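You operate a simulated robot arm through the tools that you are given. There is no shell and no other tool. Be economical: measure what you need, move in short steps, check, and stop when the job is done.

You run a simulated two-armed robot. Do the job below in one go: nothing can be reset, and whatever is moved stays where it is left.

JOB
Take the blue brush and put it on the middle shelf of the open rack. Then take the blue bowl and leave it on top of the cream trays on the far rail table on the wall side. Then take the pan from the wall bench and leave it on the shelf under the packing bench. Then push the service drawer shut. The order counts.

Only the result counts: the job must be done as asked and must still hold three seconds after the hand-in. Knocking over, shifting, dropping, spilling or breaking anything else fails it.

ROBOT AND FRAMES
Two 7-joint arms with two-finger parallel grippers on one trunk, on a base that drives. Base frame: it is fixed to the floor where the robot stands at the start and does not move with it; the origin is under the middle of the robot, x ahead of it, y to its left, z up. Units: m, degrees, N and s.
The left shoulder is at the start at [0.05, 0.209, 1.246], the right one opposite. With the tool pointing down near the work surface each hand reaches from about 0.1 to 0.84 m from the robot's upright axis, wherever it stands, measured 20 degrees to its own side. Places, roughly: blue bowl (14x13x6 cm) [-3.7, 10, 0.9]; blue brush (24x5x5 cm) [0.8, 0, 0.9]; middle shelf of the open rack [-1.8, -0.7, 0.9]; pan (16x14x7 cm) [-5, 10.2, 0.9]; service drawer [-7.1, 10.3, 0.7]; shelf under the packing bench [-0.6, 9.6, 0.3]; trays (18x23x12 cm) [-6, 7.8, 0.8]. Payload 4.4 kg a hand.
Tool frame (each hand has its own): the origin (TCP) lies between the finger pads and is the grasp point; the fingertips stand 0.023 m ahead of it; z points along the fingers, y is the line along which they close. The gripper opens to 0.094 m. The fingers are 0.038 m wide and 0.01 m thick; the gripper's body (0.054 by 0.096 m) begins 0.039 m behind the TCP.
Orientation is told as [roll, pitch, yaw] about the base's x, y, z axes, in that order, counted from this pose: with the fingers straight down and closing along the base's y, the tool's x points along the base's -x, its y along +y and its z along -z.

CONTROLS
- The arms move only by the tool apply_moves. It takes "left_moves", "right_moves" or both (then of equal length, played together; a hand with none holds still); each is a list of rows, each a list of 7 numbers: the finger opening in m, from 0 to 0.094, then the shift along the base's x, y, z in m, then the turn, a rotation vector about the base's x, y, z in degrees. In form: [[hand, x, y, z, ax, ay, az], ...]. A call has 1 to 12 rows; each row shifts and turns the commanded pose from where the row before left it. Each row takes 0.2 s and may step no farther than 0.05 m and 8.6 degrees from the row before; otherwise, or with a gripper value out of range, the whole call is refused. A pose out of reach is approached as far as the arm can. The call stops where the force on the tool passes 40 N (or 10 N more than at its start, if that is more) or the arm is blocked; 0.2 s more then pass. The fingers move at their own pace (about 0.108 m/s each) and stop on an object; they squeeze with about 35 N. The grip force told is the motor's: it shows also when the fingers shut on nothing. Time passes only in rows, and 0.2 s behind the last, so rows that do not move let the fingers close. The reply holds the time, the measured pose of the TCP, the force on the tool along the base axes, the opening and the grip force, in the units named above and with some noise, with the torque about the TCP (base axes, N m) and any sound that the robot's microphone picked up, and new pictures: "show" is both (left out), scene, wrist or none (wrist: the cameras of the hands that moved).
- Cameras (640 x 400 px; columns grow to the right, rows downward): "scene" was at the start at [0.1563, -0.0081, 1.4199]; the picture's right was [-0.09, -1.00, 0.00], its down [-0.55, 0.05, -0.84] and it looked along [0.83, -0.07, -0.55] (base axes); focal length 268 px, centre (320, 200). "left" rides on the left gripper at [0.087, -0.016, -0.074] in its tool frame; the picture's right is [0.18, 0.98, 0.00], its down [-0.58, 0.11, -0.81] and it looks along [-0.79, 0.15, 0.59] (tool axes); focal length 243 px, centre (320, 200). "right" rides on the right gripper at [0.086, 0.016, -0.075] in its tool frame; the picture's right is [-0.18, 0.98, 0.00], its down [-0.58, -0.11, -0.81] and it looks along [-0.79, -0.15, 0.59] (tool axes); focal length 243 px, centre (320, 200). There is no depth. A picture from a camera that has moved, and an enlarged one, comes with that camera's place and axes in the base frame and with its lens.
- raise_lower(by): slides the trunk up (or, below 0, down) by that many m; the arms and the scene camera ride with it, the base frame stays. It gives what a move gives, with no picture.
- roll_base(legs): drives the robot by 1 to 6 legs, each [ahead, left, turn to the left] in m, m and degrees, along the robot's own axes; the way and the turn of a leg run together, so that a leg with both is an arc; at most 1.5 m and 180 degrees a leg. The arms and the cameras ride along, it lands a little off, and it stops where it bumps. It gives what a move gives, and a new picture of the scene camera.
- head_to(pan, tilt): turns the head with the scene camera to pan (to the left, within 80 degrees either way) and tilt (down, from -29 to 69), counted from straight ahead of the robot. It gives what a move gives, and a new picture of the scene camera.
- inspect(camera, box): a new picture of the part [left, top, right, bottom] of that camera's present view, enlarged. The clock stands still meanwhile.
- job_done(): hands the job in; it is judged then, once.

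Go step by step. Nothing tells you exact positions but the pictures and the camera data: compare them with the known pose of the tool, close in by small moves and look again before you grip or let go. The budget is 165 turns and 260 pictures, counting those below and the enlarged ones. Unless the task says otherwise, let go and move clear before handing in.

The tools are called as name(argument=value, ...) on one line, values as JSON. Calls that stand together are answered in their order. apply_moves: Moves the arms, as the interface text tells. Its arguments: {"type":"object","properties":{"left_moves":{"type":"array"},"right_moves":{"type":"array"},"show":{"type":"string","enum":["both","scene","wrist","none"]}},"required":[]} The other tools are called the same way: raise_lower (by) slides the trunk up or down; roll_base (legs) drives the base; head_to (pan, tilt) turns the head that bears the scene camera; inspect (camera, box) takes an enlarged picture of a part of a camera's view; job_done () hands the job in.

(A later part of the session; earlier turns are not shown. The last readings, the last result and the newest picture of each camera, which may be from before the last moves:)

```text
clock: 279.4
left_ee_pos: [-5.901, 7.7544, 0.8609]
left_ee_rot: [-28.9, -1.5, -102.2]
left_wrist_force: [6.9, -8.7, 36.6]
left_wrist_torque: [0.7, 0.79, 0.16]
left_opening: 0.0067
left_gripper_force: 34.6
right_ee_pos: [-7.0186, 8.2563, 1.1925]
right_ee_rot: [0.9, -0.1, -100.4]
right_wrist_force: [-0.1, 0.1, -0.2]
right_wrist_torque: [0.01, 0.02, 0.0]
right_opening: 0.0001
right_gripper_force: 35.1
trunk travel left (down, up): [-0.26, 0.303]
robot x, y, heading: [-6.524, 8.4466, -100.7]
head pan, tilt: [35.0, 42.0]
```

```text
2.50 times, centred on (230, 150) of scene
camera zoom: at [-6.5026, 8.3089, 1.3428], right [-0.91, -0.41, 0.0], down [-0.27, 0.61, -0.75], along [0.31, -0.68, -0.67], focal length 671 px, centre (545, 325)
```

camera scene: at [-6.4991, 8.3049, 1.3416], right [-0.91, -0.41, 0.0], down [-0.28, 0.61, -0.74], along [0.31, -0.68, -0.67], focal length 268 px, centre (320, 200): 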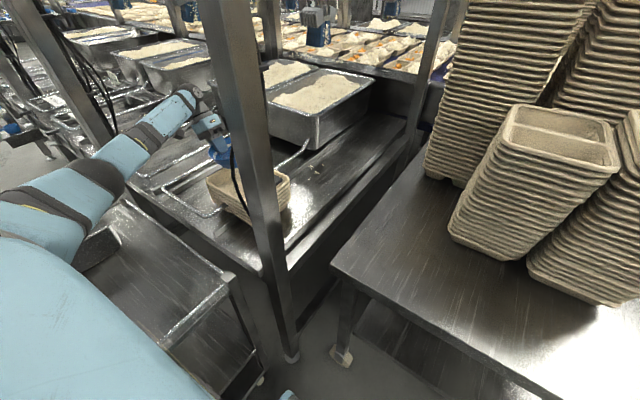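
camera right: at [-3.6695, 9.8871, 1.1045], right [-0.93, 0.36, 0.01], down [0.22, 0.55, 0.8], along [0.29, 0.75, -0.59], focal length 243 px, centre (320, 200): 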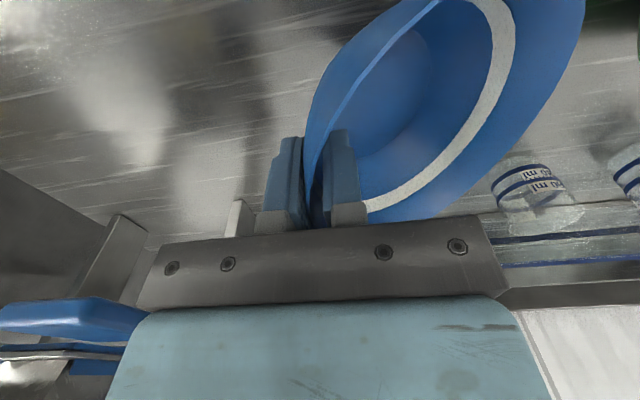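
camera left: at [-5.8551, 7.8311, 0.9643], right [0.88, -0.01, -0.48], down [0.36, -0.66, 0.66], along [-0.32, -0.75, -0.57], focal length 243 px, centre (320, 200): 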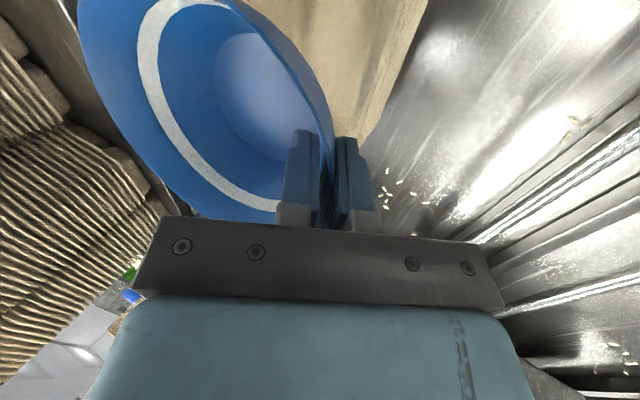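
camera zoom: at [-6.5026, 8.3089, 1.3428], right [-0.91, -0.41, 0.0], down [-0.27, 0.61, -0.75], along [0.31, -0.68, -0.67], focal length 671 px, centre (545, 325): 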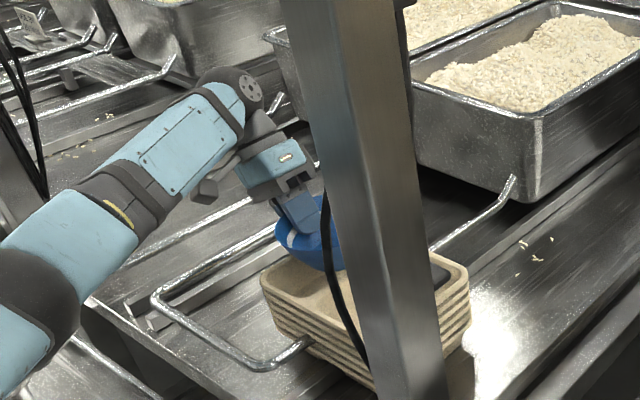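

It touched at z = 0.861, apparently on the far rim of the tray. I'll lift 2 cm, shift about 4 cm toward me and lower again.

apply_moves(left_moves=[[0.0, 0, 0, 0.015, 0, 0, 0], [0.0, -0.005, 0.012, 0.012, 0, 0, 0], [0.0, -0.007, 0.018, 0.0, 0, 0, 0], [0.0, 0, 0, -0.012, 0, 0, 0]], show="wrist")

inspect(camera="scene", box=[150, 70, 310, 230])

```text
clock: 280.4
left_ee_pos: [-5.912, 7.7849, 0.8661]
left_ee_rot: [-29.1, -1.1, -102.3]
left_wrist_force: [-0.6, -0.1, 0.1]
left_wrist_torque: [-0.01, -0.04, 0.06]
left_opening: 0.0063
left_gripper_force: 35.6
right_ee_pos: [-7.0153, 8.2534, 1.1918]
right_ee_rot: [0.8, 0.1, -100.5]
right_wrist_force: [-0.8, 0.1, -0.1]
right_wrist_torque: [0.01, 0.0, 0.0]
right_opening: 0.0004
right_gripper_force: 34.3
trunk travel left (down, up): [-0.26, 0.303]
robot x, y, heading: [-6.5226, 8.4499, -100.9]
head pan, tilt: [35.0, 42.0]
camera left: at [-5.8719, 7.8638, 0.9381], right [0.88, -0.01, -0.48], down [0.36, -0.66, 0.66], along [-0.32, -0.75, -0.58], focal length 243 px, centre (320, 200)
```

left: 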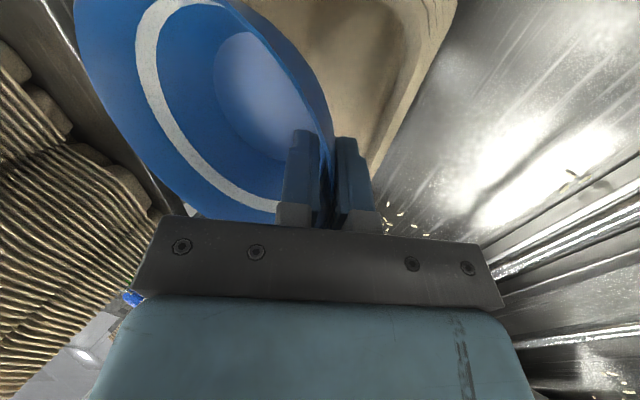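

```text
2.50 times, centred on (230, 150) of scene
camera zoom: at [-6.4996, 8.3053, 1.3417], right [-0.91, -0.41, 0.0], down [-0.28, 0.61, -0.74], along [0.31, -0.68, -0.67], focal length 671 px, centre (545, 325)
```

zoom: 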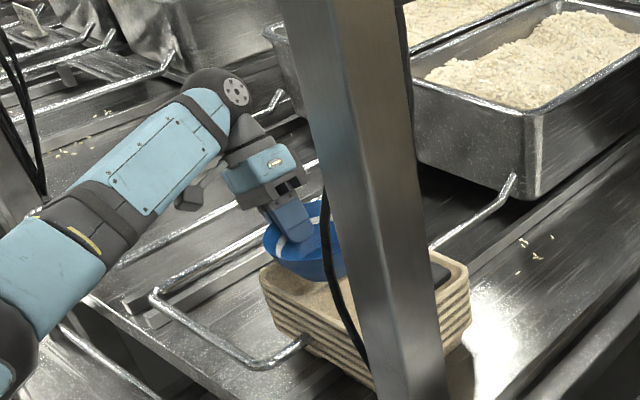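

It looks better placed over the compartment, with no contact. I'll lower in small steps.

apply_moves(left_moves=[[0.0, 0, 0, -0.007, 0, 0, 0], [0.0, 0, 0, -0.006, 0, 0, 0]], show="none")

apply_moves(left_moves=[[0.0, 0, 0, -0.006, 0, 0, 0]], show="none")

apply_moves(left_moves=[[0.0, 0, 0, -0.005, 0, 0, 0]], show="wrist")

inspect(camera="scene", box=[150, 70, 310, 230])

```text
clock: 281.0
left_ee_pos: [-5.911, 7.784, 0.8605]
left_ee_rot: [-29.0, -1.5, -102.2]
left_wrist_force: [4.0, -2.5, 29.0]
left_wrist_torque: [0.71, 0.67, -0.01]
left_opening: 0.0059
left_gripper_force: 35.1
right_ee_pos: [-7.0165, 8.2556, 1.1925]
right_ee_rot: [0.8, -0.2, -100.4]
right_wrist_force: [0.5, -0.8, -0.2]
right_wrist_torque: [-0.03, 0.01, 0.03]
right_opening: 0.0001
right_gripper_force: 35.0
trunk travel left (down, up): [-0.26, 0.303]
robot x, y, heading: [-6.5221, 8.4481, -100.8]
head pan, tilt: [35.0, 42.0]
```

```text
clock: 281.4
left_ee_pos: [-5.9102, 7.7828, 0.8591]
left_ee_rot: [-29.0, -1.8, -102.1]
left_wrist_force: [-4.2, 3.7, 21.0]
left_wrist_torque: [0.75, 0.77, -0.06]
left_opening: 0.0061
left_gripper_force: 35.0
right_ee_pos: [-7.0175, 8.2551, 1.1924]
right_ee_rot: [0.8, -0.1, -100.4]
right_wrist_force: [0.7, -0.2, -0.1]
right_wrist_torque: [-0.01, 0.04, -0.03]
right_opening: 0.0002
right_gripper_force: 35.1
trunk travel left (down, up): [-0.26, 0.303]
robot x, y, heading: [-6.5243, 8.4479, -100.6]
head pan, tilt: [35.0, 42.0]
stopped in row 1 (left hand): the force on the tool passed its limit at 42 N (the readings are from after the stop); the commanded pose is now the measured one
```

```text
clock: 281.9
left_ee_pos: [-5.909, 7.7809, 0.8599]
left_ee_rot: [-28.9, -2.3, -102.0]
left_wrist_force: [-3.3, 3.3, 21.7]
left_wrist_torque: [0.72, 0.77, 0.03]
left_opening: 0.0063
left_gripper_force: 35.1
right_ee_pos: [-7.0165, 8.254, 1.1918]
right_ee_rot: [0.7, 0.0, -100.4]
right_wrist_force: [0.1, -1.3, -0.2]
right_wrist_torque: [0.04, -0.02, 0.0]
right_opening: 0.0
right_gripper_force: 35.6
trunk travel left (down, up): [-0.26, 0.303]
robot x, y, heading: [-6.5219, 8.4472, -100.4]
head pan, tilt: [35.0, 42.0]
stopped in row 1 (left hand): the force on the tool passed its limit at 41 N (the readings are from after the stop); the commanded pose is now the measured one
camera left: at [-5.8701, 7.8638, 0.9292], right [0.88, -0.02, -0.48], down [0.36, -0.64, 0.68], along [-0.32, -0.77, -0.56], focal length 243 px, centre (320, 200)
```

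left: 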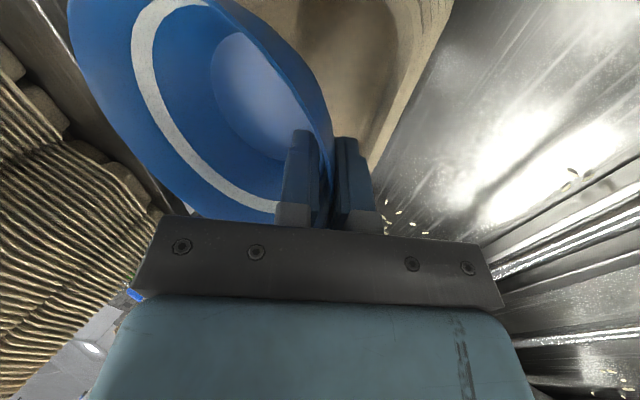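

```text
2.50 times, centred on (230, 150) of scene
camera zoom: at [-6.5013, 8.308, 1.342], right [-0.91, -0.41, 0.0], down [-0.27, 0.61, -0.74], along [0.31, -0.68, -0.67], focal length 671 px, centre (545, 325)
```

zoom: 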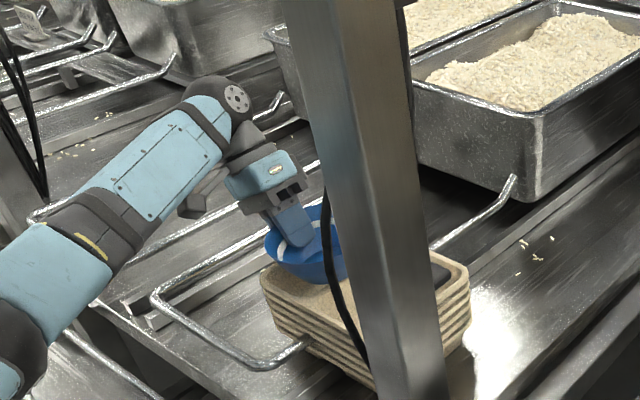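

It contacts at the same height again, so the stack acts as a flat top. The bowl's base is well within it. I'll ease the load and open the left fingers.

apply_moves(left_moves=[[0.0, 0, 0, 0.004, 0, 0, 0]], show="none")

apply_moves(left_moves=[[0.015, 0, 0, 0, 0, 0, 0], [0.025, 0, 0, 0, 0, 0, 0], [0.035, 0, 0, 0, 0, 0, 0], [0.035, 0, 0, 0, 0, 0, 0]], show="wrist")

inspect(camera="scene", box=[150, 70, 310, 230])

```text
clock: 282.3
left_ee_pos: [-5.9096, 7.7817, 0.8584]
left_ee_rot: [-28.8, -2.0, -102.0]
left_wrist_force: [-1.5, -1.4, 10.9]
left_wrist_torque: [0.24, 0.34, 0.08]
left_opening: 0.0062
left_gripper_force: 34.6
right_ee_pos: [-7.0162, 8.2544, 1.1922]
right_ee_rot: [0.9, 0.0, -100.4]
right_wrist_force: [-0.3, 0.5, -0.4]
right_wrist_torque: [0.02, 0.04, -0.01]
right_opening: 0.0003
right_gripper_force: 34.6
trunk travel left (down, up): [-0.26, 0.303]
robot x, y, heading: [-6.5235, 8.4473, -100.7]
head pan, tilt: [35.0, 42.0]
```

```text
clock: 283.3
left_ee_pos: [-5.9094, 7.7808, 0.8585]
left_ee_rot: [-28.8, -2.0, -102.0]
left_wrist_force: [-0.3, -0.5, -0.1]
left_wrist_torque: [0.03, -0.05, 0.0]
left_opening: 0.035
left_gripper_force: 0.1
right_ee_pos: [-7.0148, 8.253, 1.1933]
right_ee_rot: [0.7, 0.1, -100.3]
right_wrist_force: [-0.3, -0.4, -0.5]
right_wrist_torque: [-0.01, 0.03, -0.02]
right_opening: 0.0
right_gripper_force: 35.5
trunk travel left (down, up): [-0.26, 0.303]
robot x, y, heading: [-6.5218, 8.4522, -100.5]
head pan, tilt: [35.0, 42.0]
camera left: at [-5.8696, 7.863, 0.9287], right [0.88, -0.01, -0.48], down [0.36, -0.65, 0.67], along [-0.32, -0.76, -0.56], focal length 243 px, centre (320, 200)
```

left: 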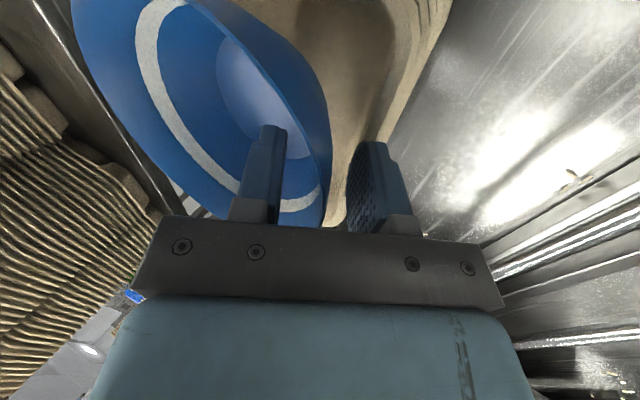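

```text
2.50 times, centred on (230, 150) of scene
camera zoom: at [-6.4996, 8.3056, 1.3417], right [-0.91, -0.41, 0.0], down [-0.28, 0.61, -0.74], along [0.31, -0.68, -0.67], focal length 671 px, centre (545, 325)
```

zoom: 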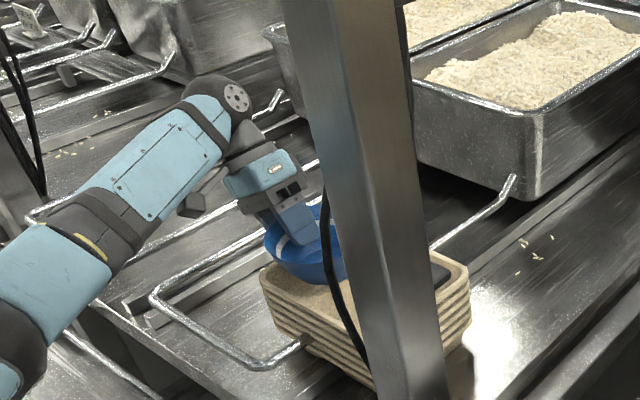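

The bowl rests on the stack, and both fingers are clear of its wall. I'll withdraw along the tool axis.

apply_moves(left_moves=[[0.04, 0.0095, -0.0018, 0.0175, 0, 0, 0], [0.04, 0.017, -0.003, 0.032, 0, 0, 0], [0.04, 0.017, -0.003, 0.035, 0, 0, 0], [0.04, 0.01, 0.0, 0.045, 0, 0, 0], [0.04, 0.0, 0.02, 0.045, 0, 0, 0], [0.04, 0.0, 0.03, 0.035, 0, 0, 0]], show="both")

inspect(camera="scene", box=[150, 70, 310, 230])

```text
clock: 284.7
left_ee_pos: [-5.8568, 7.823, 1.0714]
left_ee_rot: [-28.9, -2.1, -102.0]
left_wrist_force: [0.3, 0.5, 0.2]
left_wrist_torque: [-0.01, -0.01, -0.01]
left_opening: 0.0403
left_gripper_force: 0.0
right_ee_pos: [-7.0151, 8.2539, 1.1926]
right_ee_rot: [0.7, -0.1, -100.4]
right_wrist_force: [0.0, -0.7, -1.1]
right_wrist_torque: [-0.03, 0.03, 0.01]
right_opening: 0.0001
right_gripper_force: 34.8
trunk travel left (down, up): [-0.26, 0.303]
robot x, y, heading: [-6.5208, 8.449, -100.8]
head pan, tilt: [35.0, 42.0]
camera scene: at [-6.4997, 8.307, 1.3419], right [-0.91, -0.41, 0.0], down [-0.28, 0.61, -0.74], along [0.31, -0.68, -0.67], focal length 268 px, centre (320, 200)
camera left: at [-5.8164, 7.904, 1.1413], right [0.88, -0.02, -0.48], down [0.36, -0.65, 0.67], along [-0.32, -0.76, -0.56], focal length 243 px, centre (320, 200)
```

scene: 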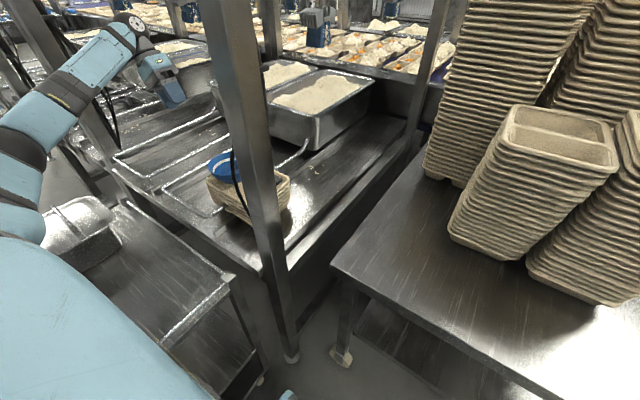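
left: 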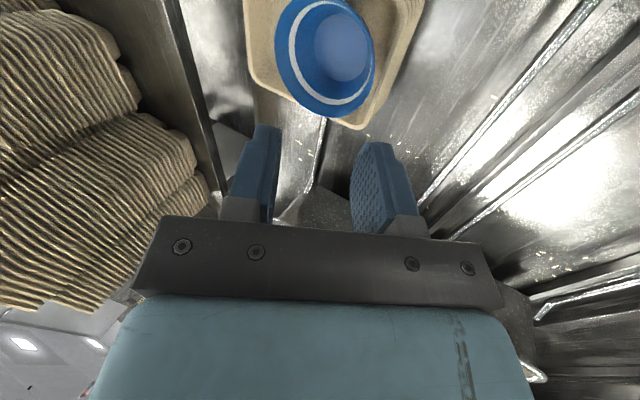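

```text
2.50 times, centred on (230, 150) of scene
camera zoom: at [-6.4997, 8.307, 1.3419], right [-0.91, -0.41, 0.0], down [-0.28, 0.61, -0.74], along [0.31, -0.68, -0.67], focal length 671 px, centre (545, 325)
```

zoom: 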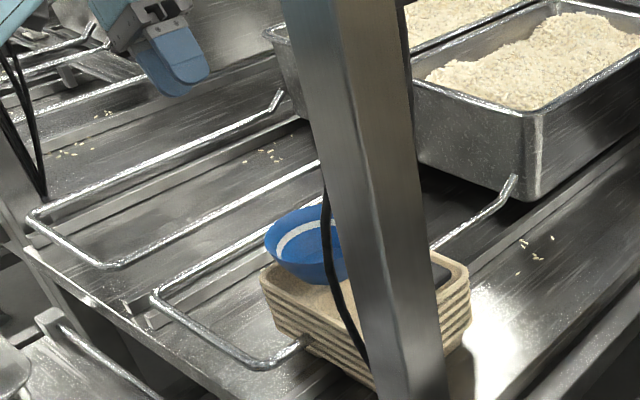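

The bowl sits well on the tray stack. I'll raise the hand, back out of the bay, and bring the left hand back in.

apply_moves(left_moves=[[0.04, 0, 0, 0.04, 0, 0, 0], [0.04, 0, 0, 0.04, 0, 0, 0], [0.04, 0, 0, 0.04, 0, 0, 0]], show="none")

roll_base(legs=[[-0.3, 0, 0]])

apply_moves(left_moves=[[0.04, -0.0443, 0.0086, 0, -1.3, -7.0, 0], [0.04, -0.0443, 0.0086, 0, -1.3, -7.0, 0], [0.04, -0.0443, 0.0086, 0, -1.3, -7.0, 0], [0.04, -0.0443, 0.0086, 0, -1.3, -7.0, 0], [0.04, -0.0443, 0.0086, 0, 0, 0, 0], [0.04, -0.0443, 0.0086, 0, 0, 0, 0], [0.04, -0.0443, 0.0086, 0.0, 0, 0, 0], [0.04, -0.0443, 0.0086, 0.0, 0, 0, 0], [0.04, -0.0443, 0.0086, 0, 0, 0, 0]], show="scene")

```text
clock: 285.7
left_ee_pos: [-5.8585, 7.8264, 1.1477]
left_ee_rot: [-28.9, 3.7, -102.1]
left_wrist_force: [-0.5, -0.2, 0.0]
left_wrist_torque: [0.01, -0.05, -0.01]
left_opening: 0.0402
left_gripper_force: 0.0
right_ee_pos: [-7.0168, 8.255, 1.1922]
right_ee_rot: [0.8, -0.1, -100.4]
right_wrist_force: [-0.2, 0.9, -0.4]
right_wrist_torque: [-0.05, -0.02, 0.01]
right_opening: 0.0001
right_gripper_force: 34.8
trunk travel left (down, up): [-0.26, 0.303]
robot x, y, heading: [-6.5212, 8.4463, -101.0]
head pan, tilt: [35.0, 42.0]
stopped in row 3 (left hand): the arm was blocked; the commanded pose is now the measured one
```

```text
clock: 287.7
left_ee_pos: [-5.7979, 8.1265, 1.145]
left_ee_rot: [-29.1, 3.6, -101.8]
left_wrist_force: [0.0, 0.6, 0.4]
left_wrist_torque: [-0.01, -0.01, 0.01]
left_opening: 0.0402
left_gripper_force: 0.1
right_ee_pos: [-6.9584, 8.5488, 1.1927]
right_ee_rot: [0.7, 0.0, -100.0]
right_wrist_force: [0.4, 0.2, 0.6]
right_wrist_torque: [-0.02, 0.02, -0.02]
right_opening: 0.0001
right_gripper_force: 35.2
trunk travel left (down, up): [-0.26, 0.303]
robot x, y, heading: [-6.4668, 8.7464, -100.6]
head pan, tilt: [35.0, 42.0]
camera scene: at [-6.4431, 8.6037, 1.3418], right [-0.91, -0.42, 0.0], down [-0.28, 0.61, -0.74], along [0.31, -0.68, -0.67], focal length 268 px, centre (320, 200)
```

scene: 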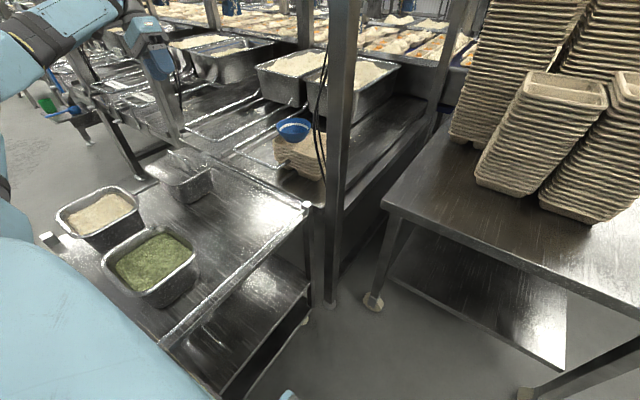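

```text
clock: 289.7
left_ee_pos: [-6.1998, 8.2029, 1.1473]
left_ee_rot: [-0.5, 3.8, -99.6]
left_wrist_force: [-0.3, -0.6, -0.7]
left_wrist_torque: [0.01, -0.04, -0.04]
left_opening: 0.04
left_gripper_force: 0.0
right_ee_pos: [-6.9601, 8.5476, 1.1915]
right_ee_rot: [0.7, -0.1, -100.2]
right_wrist_force: [0.4, -0.4, 0.1]
right_wrist_torque: [0.01, -0.01, 0.0]
right_opening: 0.0
right_gripper_force: 35.1
trunk travel left (down, up): [-0.26, 0.303]
robot x, y, heading: [-6.4678, 8.7488, -100.2]
head pan, tilt: [35.0, 42.0]
camera scene: at [-6.4445, 8.603, 1.3417], right [-0.91, -0.42, 0.0], down [-0.28, 0.61, -0.74], along [0.31, -0.68, -0.67], focal length 268 px, centre (320, 200)
```

scene: 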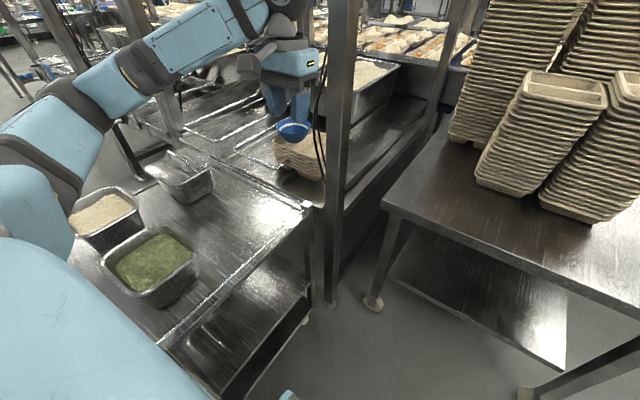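

The bowl remains in place. Next is the pan: I'll back out, turn to the wall benches and move in front of the pan near (-5, 10.2).

roll_base(legs=[[-0.3, 0, 0], [0, 0, 180], [0, -1.2, 0]])

raise_lower(by=0.15)

head_to(pan=0, tilt=30)

```text
clock: 309.5
left_ee_pos: [-5.4878, 9.3407, 1.1476]
left_ee_rot: [-0.5, 3.9, 78.9]
left_wrist_force: [0.2, -0.3, 0.3]
left_wrist_torque: [-0.03, -0.03, 0.0]
left_opening: 0.04
left_gripper_force: 0.2
right_ee_pos: [-4.7365, 8.98, 1.1924]
right_ee_rot: [0.7, 0.0, 78.7]
right_wrist_force: [0.5, -0.3, -0.4]
right_wrist_torque: [-0.01, 0.02, 0.04]
right_opening: 0.0001
right_gripper_force: 34.9
trunk travel left (down, up): [-0.26, 0.303]
robot x, y, heading: [-5.2318, 8.7943, 78.1]
head pan, tilt: [35.0, 42.0]
camera scene: at [-5.2523, 8.9358, 1.3417], right [0.92, 0.4, 0.0], down [0.26, -0.61, -0.74], along [-0.29, 0.68, -0.67], focal length 268 px, centre (320, 200)
```

scene: 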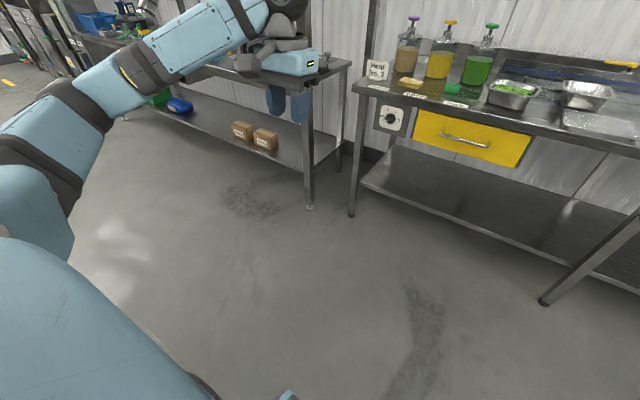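

```text
clock: 311.2
left_ee_pos: [-5.4891, 9.3413, 1.2957]
left_ee_rot: [-0.7, 3.9, 78.9]
left_wrist_force: [0.3, 0.1, -0.1]
left_wrist_torque: [-0.02, -0.01, -0.01]
left_opening: 0.04
left_gripper_force: 0.0
right_ee_pos: [-4.7364, 8.9794, 1.3424]
right_ee_rot: [0.7, 0.0, 78.6]
right_wrist_force: [-0.2, 0.5, -0.6]
right_wrist_torque: [0.01, 0.0, -0.02]
right_opening: 0.0
right_gripper_force: 35.2
trunk travel left (down, up): [-0.41, 0.153]
robot x, y, heading: [-5.2348, 8.7945, 78.4]
head pan, tilt: [35.0, 42.0]
```

```text
clock: 312.2
left_ee_pos: [-5.488, 9.3414, 1.2967]
left_ee_rot: [-0.6, 3.8, 78.9]
left_wrist_force: [0.1, 0.1, 0.4]
left_wrist_torque: [-0.01, 0.02, 0.02]
left_opening: 0.0401
left_gripper_force: 0.0
right_ee_pos: [-4.7363, 8.9781, 1.3414]
right_ee_rot: [0.6, 0.1, 78.6]
right_wrist_force: [0.3, 0.4, 0.4]
right_wrist_torque: [0.02, 0.0, 0.02]
right_opening: 0.0001
right_gripper_force: 35.6
trunk travel left (down, up): [-0.41, 0.153]
robot x, y, heading: [-5.2356, 8.7963, 78.1]
head pan, tilt: [0.0, 30.0]
camera scene: at [-5.201, 8.9476, 1.51], right [0.98, -0.2, 0.0], down [-0.1, -0.49, -0.87], along [0.18, 0.85, -0.5], focal length 268 px, centre (320, 200)
```

scene: 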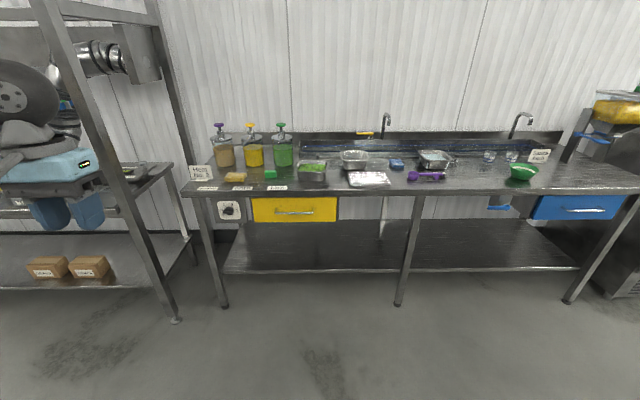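

Several pans are on this bench. I'll zoom to identify the one at about (-5, 10.2).

inspect(camera="scene", box=[180, 110, 340, 210])

inspect(camera="scene", box=[300, 120, 480, 220])

```text
4.00 times, centred on (260, 160) of scene
camera zoom: at [-5.201, 8.9476, 1.51], right [0.98, -0.2, 0.0], down [-0.1, -0.49, -0.87], along [0.18, 0.85, -0.5], focal length 1073 px, centre (560, 360)
```

zoom: 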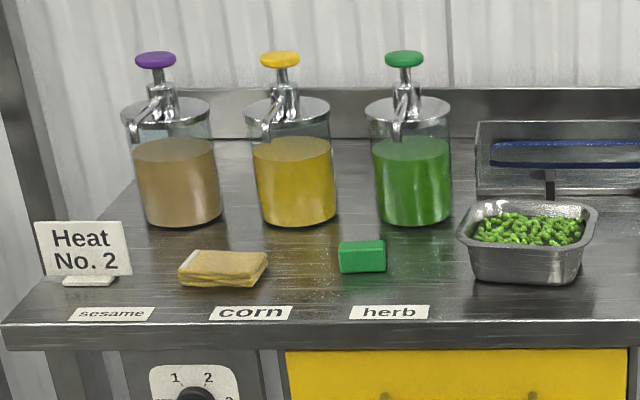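

```text
3.56 times, centred on (390, 170) of scene
camera zoom: at [-5.201, 8.9476, 1.51], right [0.98, -0.2, 0.0], down [-0.1, -0.49, -0.87], along [0.18, 0.85, -0.5], focal length 954 px, centre (71, 307)
```

zoom: 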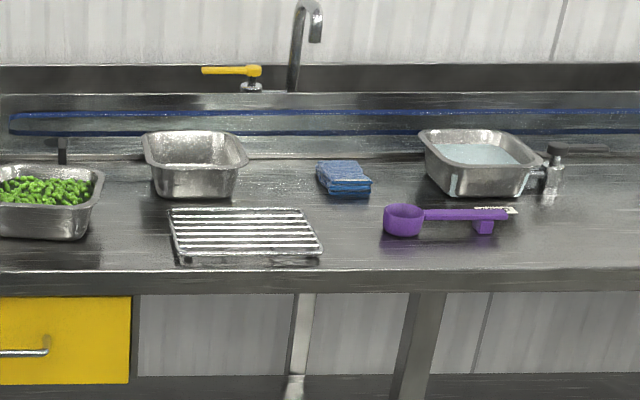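

By position, the target is the pan full of peas at about (-4.97, 10.27), so it must stay level. I'll drive up to it for a close look.

roll_base(legs=[[0.75, 0, 0]])

head_to(pan=0, tilt=48)

inspect(camera="scene", box=[200, 60, 440, 210])

```text
clock: 316.3
left_ee_pos: [-5.3355, 10.0677, 1.2967]
left_ee_rot: [-0.6, 3.8, 78.7]
left_wrist_force: [0.6, -0.1, -0.7]
left_wrist_torque: [0.02, 0.02, 0.01]
left_opening: 0.0399
left_gripper_force: 0.1
right_ee_pos: [-4.5856, 9.7048, 1.3426]
right_ee_rot: [0.7, 0.0, 78.5]
right_wrist_force: [0.1, 0.6, -0.1]
right_wrist_torque: [-0.01, -0.03, -0.01]
right_opening: 0.0001
right_gripper_force: 35.1
trunk travel left (down, up): [-0.41, 0.153]
robot x, y, heading: [-5.0806, 9.519, 77.9]
head pan, tilt: [0.0, 30.0]
camera scene: at [-5.0491, 9.673, 1.5101], right [0.98, -0.21, 0.0], down [-0.1, -0.49, -0.87], along [0.18, 0.85, -0.5], focal length 268 px, centre (320, 200)
```

scene: 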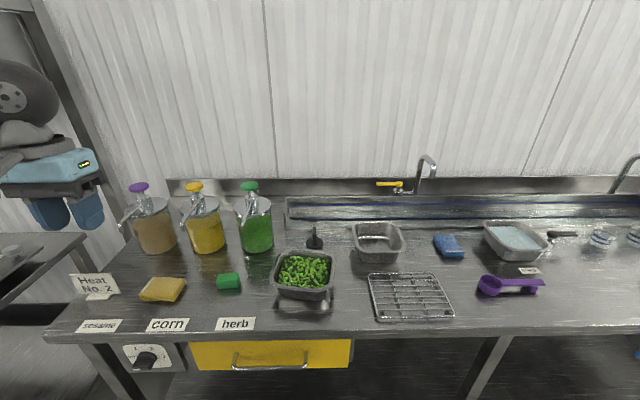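

```text
clock: 317.1
left_ee_pos: [-5.3361, 10.0684, 1.2977]
left_ee_rot: [-0.6, 3.8, 78.8]
left_wrist_force: [-0.4, -0.2, 0.5]
left_wrist_torque: [-0.06, 0.0, -0.04]
left_opening: 0.0401
left_gripper_force: 0.0
right_ee_pos: [-4.5854, 9.7043, 1.3424]
right_ee_rot: [0.7, 0.0, 78.6]
right_wrist_force: [-0.1, -0.1, -0.2]
right_wrist_torque: [-0.04, 0.0, 0.0]
right_opening: 0.0
right_gripper_force: 34.8
trunk travel left (down, up): [-0.41, 0.153]
robot x, y, heading: [-5.0814, 9.5199, 77.8]
head pan, tilt: [0.0, 48.0]
camera scene: at [-5.0515, 9.6618, 1.4833], right [0.98, -0.21, 0.0], down [-0.15, -0.73, -0.67], along [0.14, 0.66, -0.74], focal length 268 px, centre (320, 200)
```

scene: 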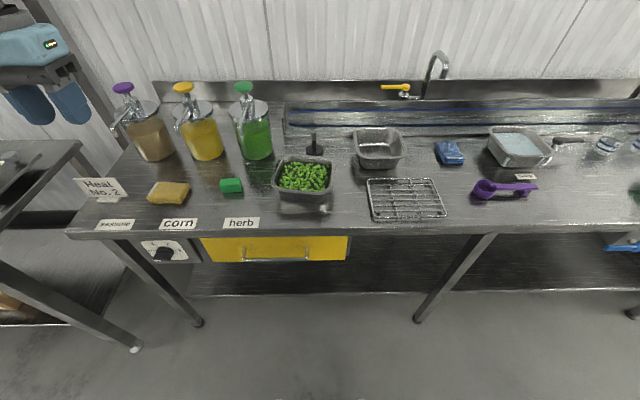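

```text
2.67 times, centred on (320, 135) of scene
camera zoom: at [-5.0515, 9.6618, 1.4833], right [0.98, -0.21, 0.0], down [-0.15, -0.73, -0.67], along [0.14, 0.66, -0.74], focal length 715 px, centre (320, 373)
```

zoom: 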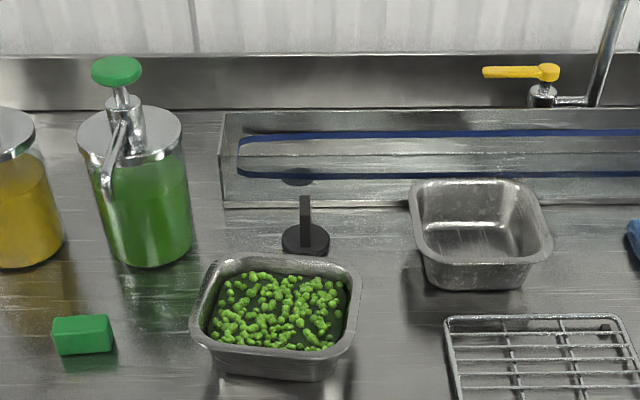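

The pan is 16 by 14 cm, centred at (-4.972, 10.245) and turned about -20°, with peas below its rim. I'll lift it with both hands, one on each short side. First I'll move up a little and bring both hands above the sides.

roll_base(legs=[[0.07, 0, 0]])

apply_moves(left_moves=[[0.08, 0.0227, 0.0113, -0.0173, 0, -4.7, -2.9], [0.08, 0.0227, 0.0113, -0.0173, 0, -4.7, -2.9], [0.08, 0.0227, 0.0113, -0.0173, 0, -4.7, -2.9], [0.08, 0.0227, 0.0113, -0.0173, 0, 0, 0], [0.08, 0.0227, 0.0113, -0.0173, 0, 0, 0], [0.08, 0.0227, 0.0113, -0.0173, 0, 0, 0], [0.08, 0.0227, 0.0113, -0.0173, 0, 0, 0], [0.08, 0.0227, 0.0113, -0.0173, 0, 0, 0], [0.08, 0.0227, 0.0113, -0.0173, 0, 0, 0], [0.08, 0.0227, 0.0113, -0.0173, 0, 0, 0], [0.08, 0.0227, 0.0113, -0.0173, 0, 0, 0], [0.08, 0.0227, 0.0113, -0.0173, 0, 0, 0]], right_moves=[[0.08, -0.026, 0.0355, -0.02, 1.2, 4.3, -2.9], [0.08, -0.026, 0.0355, -0.02, 1.2, 4.3, -2.9], [0.08, -0.026, 0.0355, -0.02, 1.2, 4.3, -2.9], [0.08, -0.026, 0.0355, -0.02, 0, 0, 0], [0.08, -0.026, 0.0355, -0.02, 0, 0, 0], [0.08, -0.026, 0.0355, -0.02, 0, 0, 0], [0.08, -0.026, 0.0355, -0.02, 0, 0, 0], [0.08, -0.026, 0.0355, -0.02, 0, 0, 0], [0.08, -0.026, 0.0355, -0.02, 0, 0, 0], [0.08, -0.026, 0.0355, -0.02, 0, 0, 0], [0.08, -0.026, 0.0355, -0.02, 0, 0, 0], [0.08, -0.026, 0.0355, -0.02, 0, 0, 0]], show="both")

```text
clock: 318.1
left_ee_pos: [-5.321, 10.1356, 1.2972]
left_ee_rot: [-0.6, 3.8, 78.9]
left_wrist_force: [0.0, 0.4, 0.2]
left_wrist_torque: [-0.02, -0.02, 0.0]
left_opening: 0.0402
left_gripper_force: 0.1
right_ee_pos: [-4.5691, 9.7728, 1.3422]
right_ee_rot: [0.7, 0.1, 78.5]
right_wrist_force: [0.0, 0.6, -0.7]
right_wrist_torque: [0.01, -0.02, -0.01]
right_opening: 0.0001
right_gripper_force: 34.7
trunk travel left (down, up): [-0.41, 0.153]
robot x, y, heading: [-5.0669, 9.5855, 78.2]
head pan, tilt: [0.0, 48.0]
camera scene: at [-5.0371, 9.7296, 1.4833], right [0.98, -0.21, 0.0], down [-0.15, -0.73, -0.67], along [0.14, 0.66, -0.74], focal length 268 px, centre (320, 200)
```

scene: 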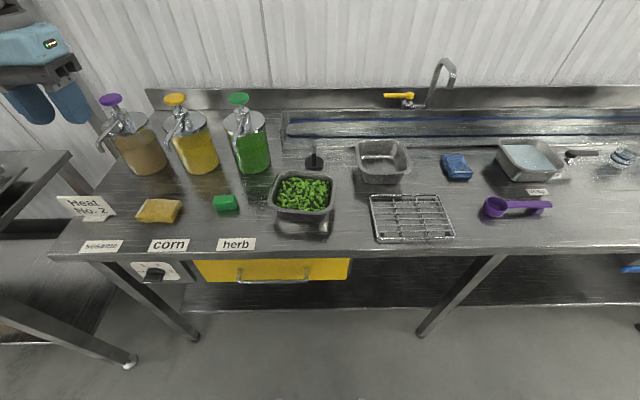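

```text
clock: 320.7
left_ee_pos: [-5.0489, 10.273, 1.0871]
left_ee_rot: [-14.3, 0.0, 69.6]
left_wrist_force: [0.1, -0.3, -0.8]
left_wrist_torque: [-0.05, -0.04, -0.01]
left_opening: 0.0801
left_gripper_force: 0.1
right_ee_pos: [-4.8838, 10.2007, 1.0992]
right_ee_rot: [14.0, 0.2, 69.8]
right_wrist_force: [-0.9, 1.6, -0.5]
right_wrist_torque: [0.04, 0.02, 0.0]
right_opening: 0.0801
right_gripper_force: 0.2
trunk travel left (down, up): [-0.41, 0.153]
robot x, y, heading: [-5.0708, 9.5872, 78.1]
head pan, tilt: [0.0, 48.0]
camera scene: at [-5.0377, 9.732, 1.483], right [0.98, -0.21, 0.0], down [-0.15, -0.73, -0.67], along [0.14, 0.65, -0.74], focal length 268 px, centre (320, 200)
camera right: at [-4.9111, 10.1182, 1.1765], right [-0.83, 0.5, 0.24], down [0.48, 0.44, 0.76], along [0.28, 0.74, -0.61], focal length 243 px, centre (320, 200)
camera left: at [-5.0819, 10.1927, 1.1641], right [-0.96, 0.16, -0.24], down [-0.08, 0.65, 0.75], along [0.28, 0.74, -0.61], focal length 243 px, centre (320, 200)
```

scene: 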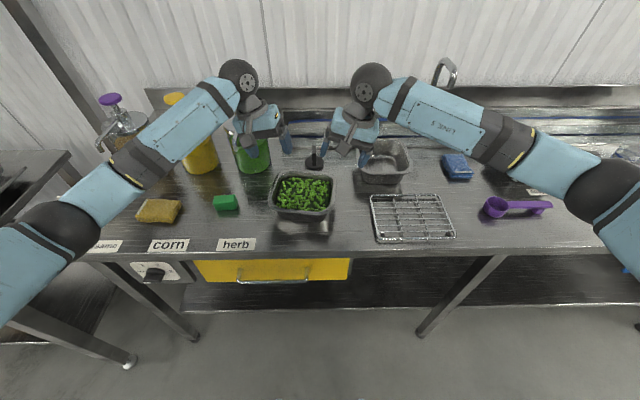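
right: 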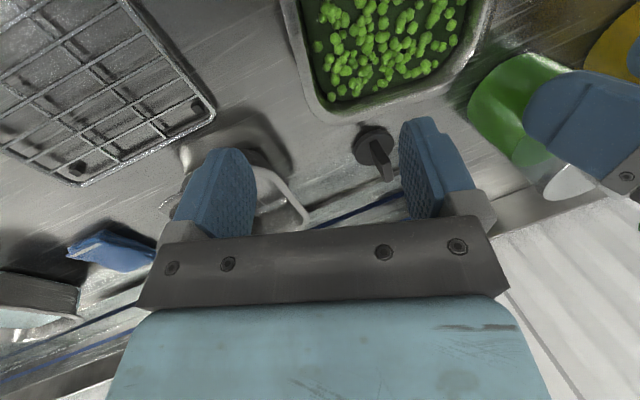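
left: 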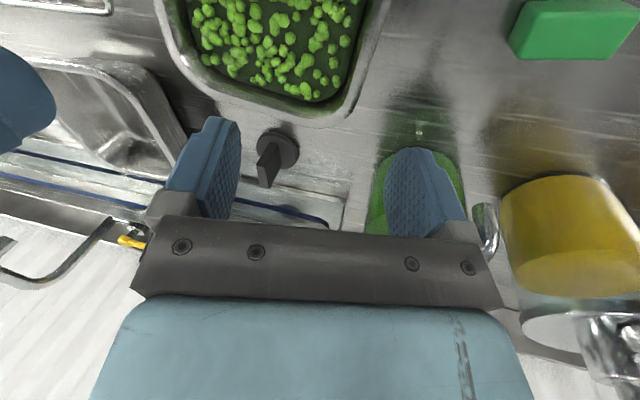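

Both hands line up with the pan's short sides. I'll trim the right one and lower both to just above grasp depth.

apply_moves(left_moves=[[0.08, -0.002, 0.0, -0.03, 0, 0, 0], [0.08, 0, 0, -0.03, 0, 0, 0], [0.08, 0, 0, -0.03, 0, 0, 0], [0.08, 0, 0, -0.027, 0, 0, 0]], right_moves=[[0.08, -0.004, 0.005, -0.035, 0, 0, 0], [0.08, -0.004, 0.005, -0.035, 0, 0, 0], [0.08, -0.002, 0.003, -0.035, 0, 0, 0], [0.08, 0, 0, -0.027, 0, 0, 0]], show="both")

inspect(camera="scene", box=[220, 80, 420, 240])

```text
clock: 321.7
left_ee_pos: [-5.0522, 10.2724, 0.9722]
left_ee_rot: [-14.1, -0.1, 69.6]
left_wrist_force: [0.1, -0.8, -0.2]
left_wrist_torque: [-0.03, 0.01, 0.04]
left_opening: 0.0801
left_gripper_force: 0.1
right_ee_pos: [-4.8916, 10.2128, 0.9709]
right_ee_rot: [14.0, 0.1, 69.7]
right_wrist_force: [0.3, -0.7, -0.5]
right_wrist_torque: [-0.03, 0.0, 0.0]
right_opening: 0.08
right_gripper_force: 0.1
trunk travel left (down, up): [-0.41, 0.153]
robot x, y, heading: [-5.0655, 9.5865, 78.1]
head pan, tilt: [0.0, 48.0]
camera scene: at [-5.0372, 9.7306, 1.4832], right [0.98, -0.21, 0.0], down [-0.15, -0.73, -0.67], along [0.14, 0.65, -0.74], focal length 268 px, centre (320, 200)
camera right: at [-4.9194, 10.1303, 1.0477], right [-0.83, 0.5, 0.24], down [0.48, 0.44, 0.76], along [0.27, 0.74, -0.61], focal length 243 px, centre (320, 200)
camera left: at [-5.0843, 10.1902, 1.049], right [-0.96, 0.16, -0.24], down [-0.08, 0.65, 0.76], along [0.28, 0.74, -0.61], focal length 243 px, centre (320, 200)
```

scene: 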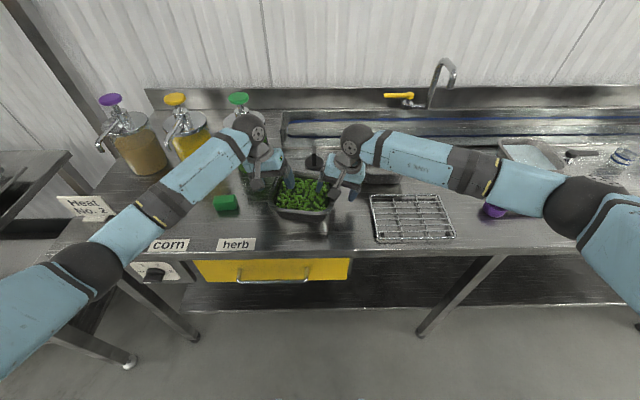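
right: 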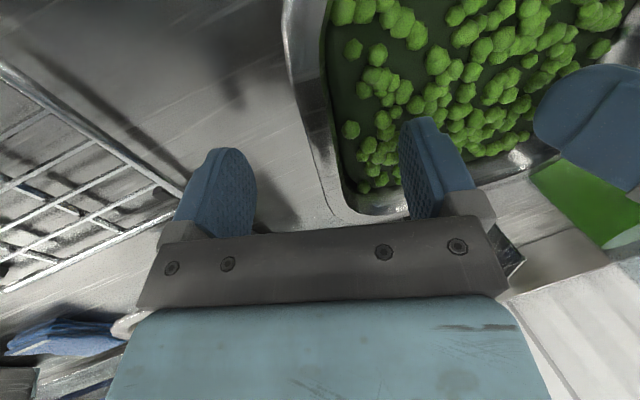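
left: 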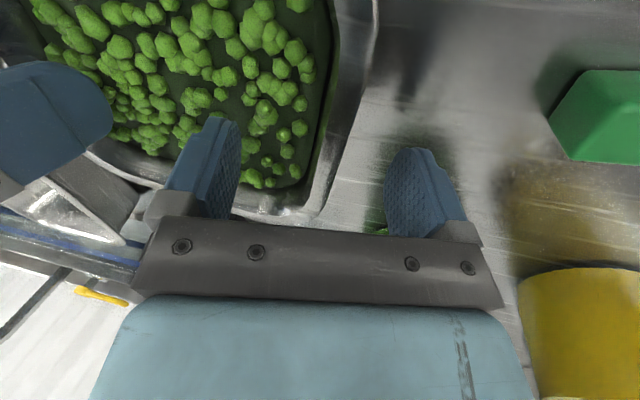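

```text
2.50 times, centred on (320, 160) of scene
camera zoom: at [-5.0372, 9.7306, 1.4832], right [0.98, -0.21, 0.0], down [-0.15, -0.73, -0.67], along [0.14, 0.65, -0.74], focal length 671 px, centre (320, 300)
```

zoom: 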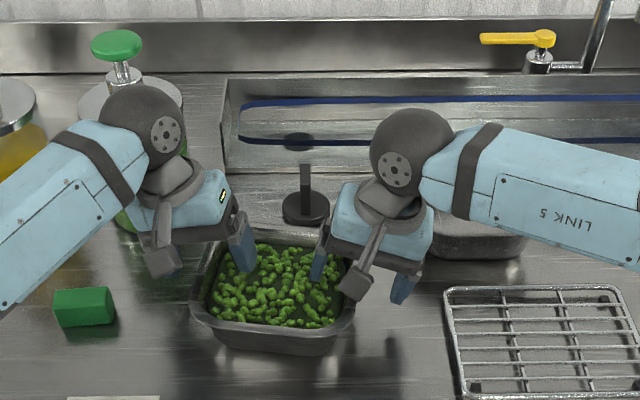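

The fingers straddle both rims. I'll lower the last 2.5 cm and watch the force.

apply_moves(left_moves=[[0.08, 0, 0, -0.012, 0, 0, 0], [0.08, 0, 0, -0.012, 0, 0, 0]], right_moves=[[0.08, 0, 0, -0.012, 0, 0, 0], [0.08, 0, 0, -0.012, 0, 0, 0]], show="both")

inspect(camera="scene", box=[240, 110, 380, 220])

```text
clock: 322.3
left_ee_pos: [-5.0508, 10.2722, 0.9479]
left_ee_rot: [-14.3, 0.0, 69.6]
left_wrist_force: [0.1, -0.7, -0.7]
left_wrist_torque: [-0.01, -0.03, -0.01]
left_opening: 0.08
left_gripper_force: 0.1
right_ee_pos: [-4.8931, 10.2106, 0.9468]
right_ee_rot: [14.2, 0.1, 69.8]
right_wrist_force: [0.6, -0.6, 0.6]
right_wrist_torque: [0.03, -0.02, -0.03]
right_opening: 0.0801
right_gripper_force: 0.1
trunk travel left (down, up): [-0.41, 0.153]
robot x, y, heading: [-5.0644, 9.5863, 78.0]
head pan, tilt: [0.0, 48.0]
camera scene: at [-5.0371, 9.73, 1.4832], right [0.98, -0.21, 0.0], down [-0.15, -0.73, -0.67], along [0.14, 0.65, -0.74], focal length 268 px, centre (320, 200)
camera right: at [-4.9198, 10.1289, 1.0232], right [-0.83, 0.5, 0.24], down [0.48, 0.44, 0.76], along [0.27, 0.74, -0.61], focal length 243 px, centre (320, 200)
camera left: at [-5.0837, 10.1904, 1.025], right [-0.96, 0.16, -0.24], down [-0.08, 0.65, 0.76], along [0.28, 0.74, -0.61], focal length 243 px, centre (320, 200)
```

scene: 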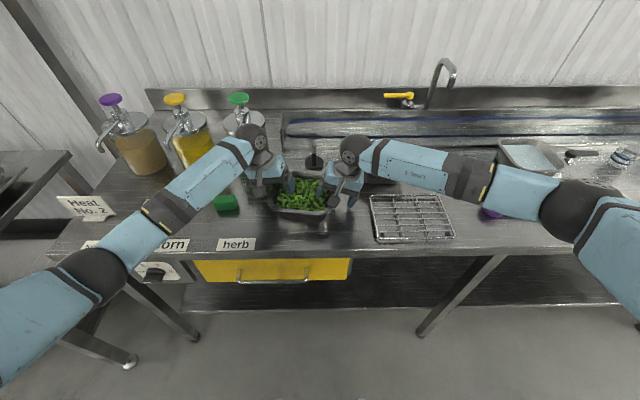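
right: 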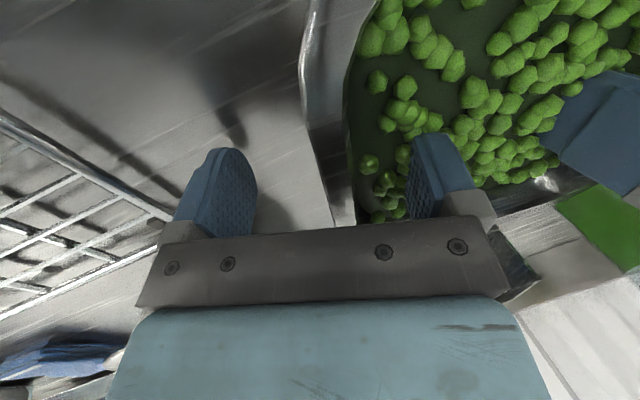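
left: 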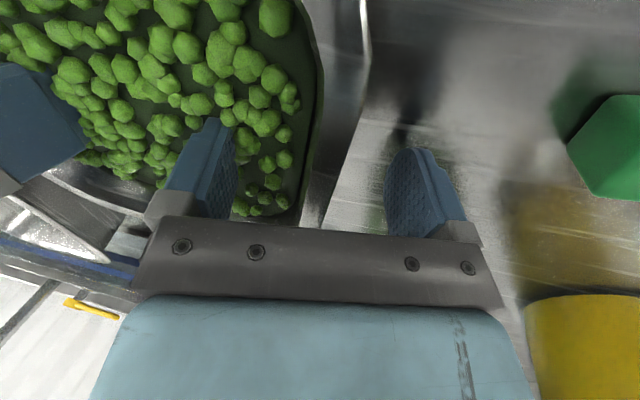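

```text
3.64 times, centred on (310, 165) of scene
camera zoom: at [-5.0371, 9.73, 1.4832], right [0.98, -0.21, 0.0], down [-0.15, -0.73, -0.67], along [0.14, 0.65, -0.74], focal length 976 px, centre (356, 327)
```

zoom: 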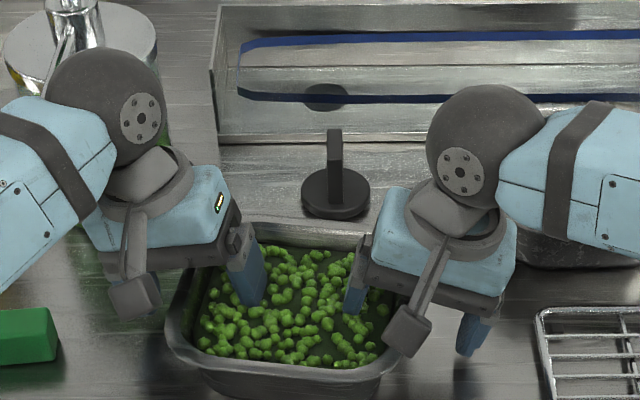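

No contact with the contents yet. I'll close both grippers together.

apply_moves(left_moves=[[0.05, 0, 0, 0, 0, 0, 0], [0.03, 0, 0, 0, 0, 0, 0], [0.0, 0, 0, 0, 0, 0, 0], [0.0, 0, 0, 0, 0, 0, 0], [0.0, 0, 0, 0, 0, 0, 0]], right_moves=[[0.05, 0, 0, 0, 0, 0, 0], [0.03, 0, 0, 0, 0, 0, 0], [0.0, 0, 0, 0, 0, 0, 0], [0.0, 0, 0, 0, 0, 0, 0], [0.0, 0, 0, 0, 0, 0, 0]], show="both")

```text
clock: 323.1
left_ee_pos: [-5.0395, 10.2653, 0.9502]
left_ee_rot: [-15.1, -0.2, 68.8]
left_wrist_force: [23.8, -12.0, 4.1]
left_wrist_torque: [0.16, 1.22, 0.79]
left_opening: 0.0078
left_gripper_force: 35.7
right_ee_pos: [-4.9022, 10.2112, 0.9515]
right_ee_rot: [15.1, -0.1, 70.2]
right_wrist_force: [-23.7, 12.6, 0.1]
right_wrist_torque: [-0.37, -1.2, -1.43]
right_opening: 0.0088
right_gripper_force: 34.6
trunk travel left (down, up): [-0.41, 0.153]
robot x, y, heading: [-5.0708, 9.5871, 78.4]
head pan, tilt: [0.0, 48.0]
stopped in row 3 (right hand): the force on the tool passed its limit at 50 N (the readings are from after the stop); the commanded pose is now the measured one
camera scene: at [-5.0372, 9.7299, 1.4832], right [0.98, -0.21, 0.0], down [-0.15, -0.73, -0.67], along [0.14, 0.65, -0.74], focal length 268 px, centre (320, 200)
camera right: at [-4.9286, 10.1281, 1.0269], right [-0.83, 0.49, 0.26], down [0.49, 0.44, 0.75], along [0.26, 0.75, -0.61], focal length 243 px, centre (320, 200)
camera left: at [-5.0747, 10.1851, 1.0275], right [-0.95, 0.17, -0.26], down [-0.08, 0.65, 0.75], along [0.3, 0.74, -0.61], focal length 243 px, centre (320, 200)
```

scene: 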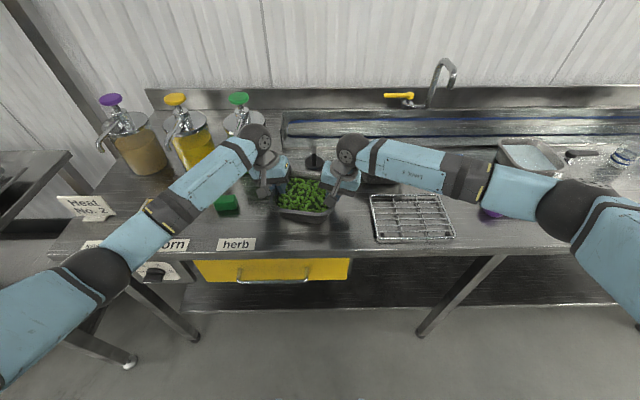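
right: 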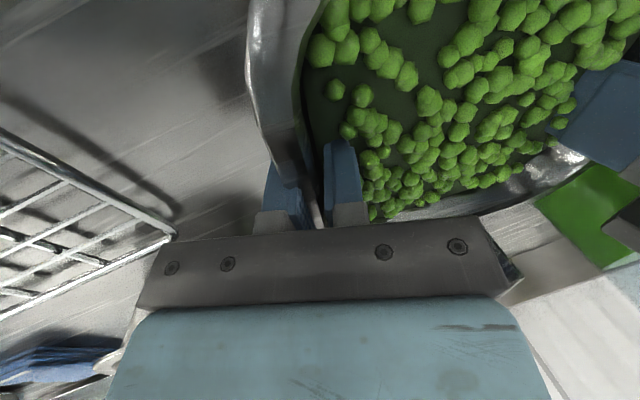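
left: 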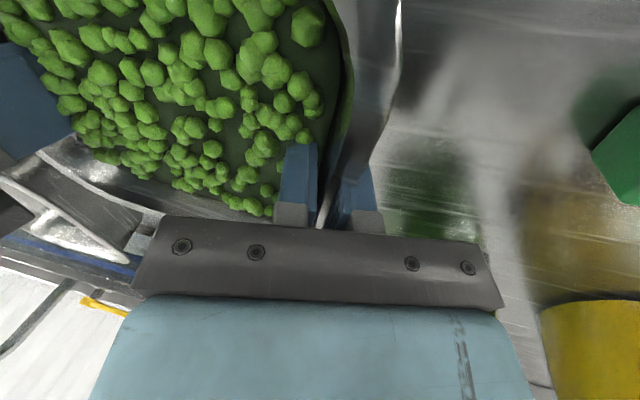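

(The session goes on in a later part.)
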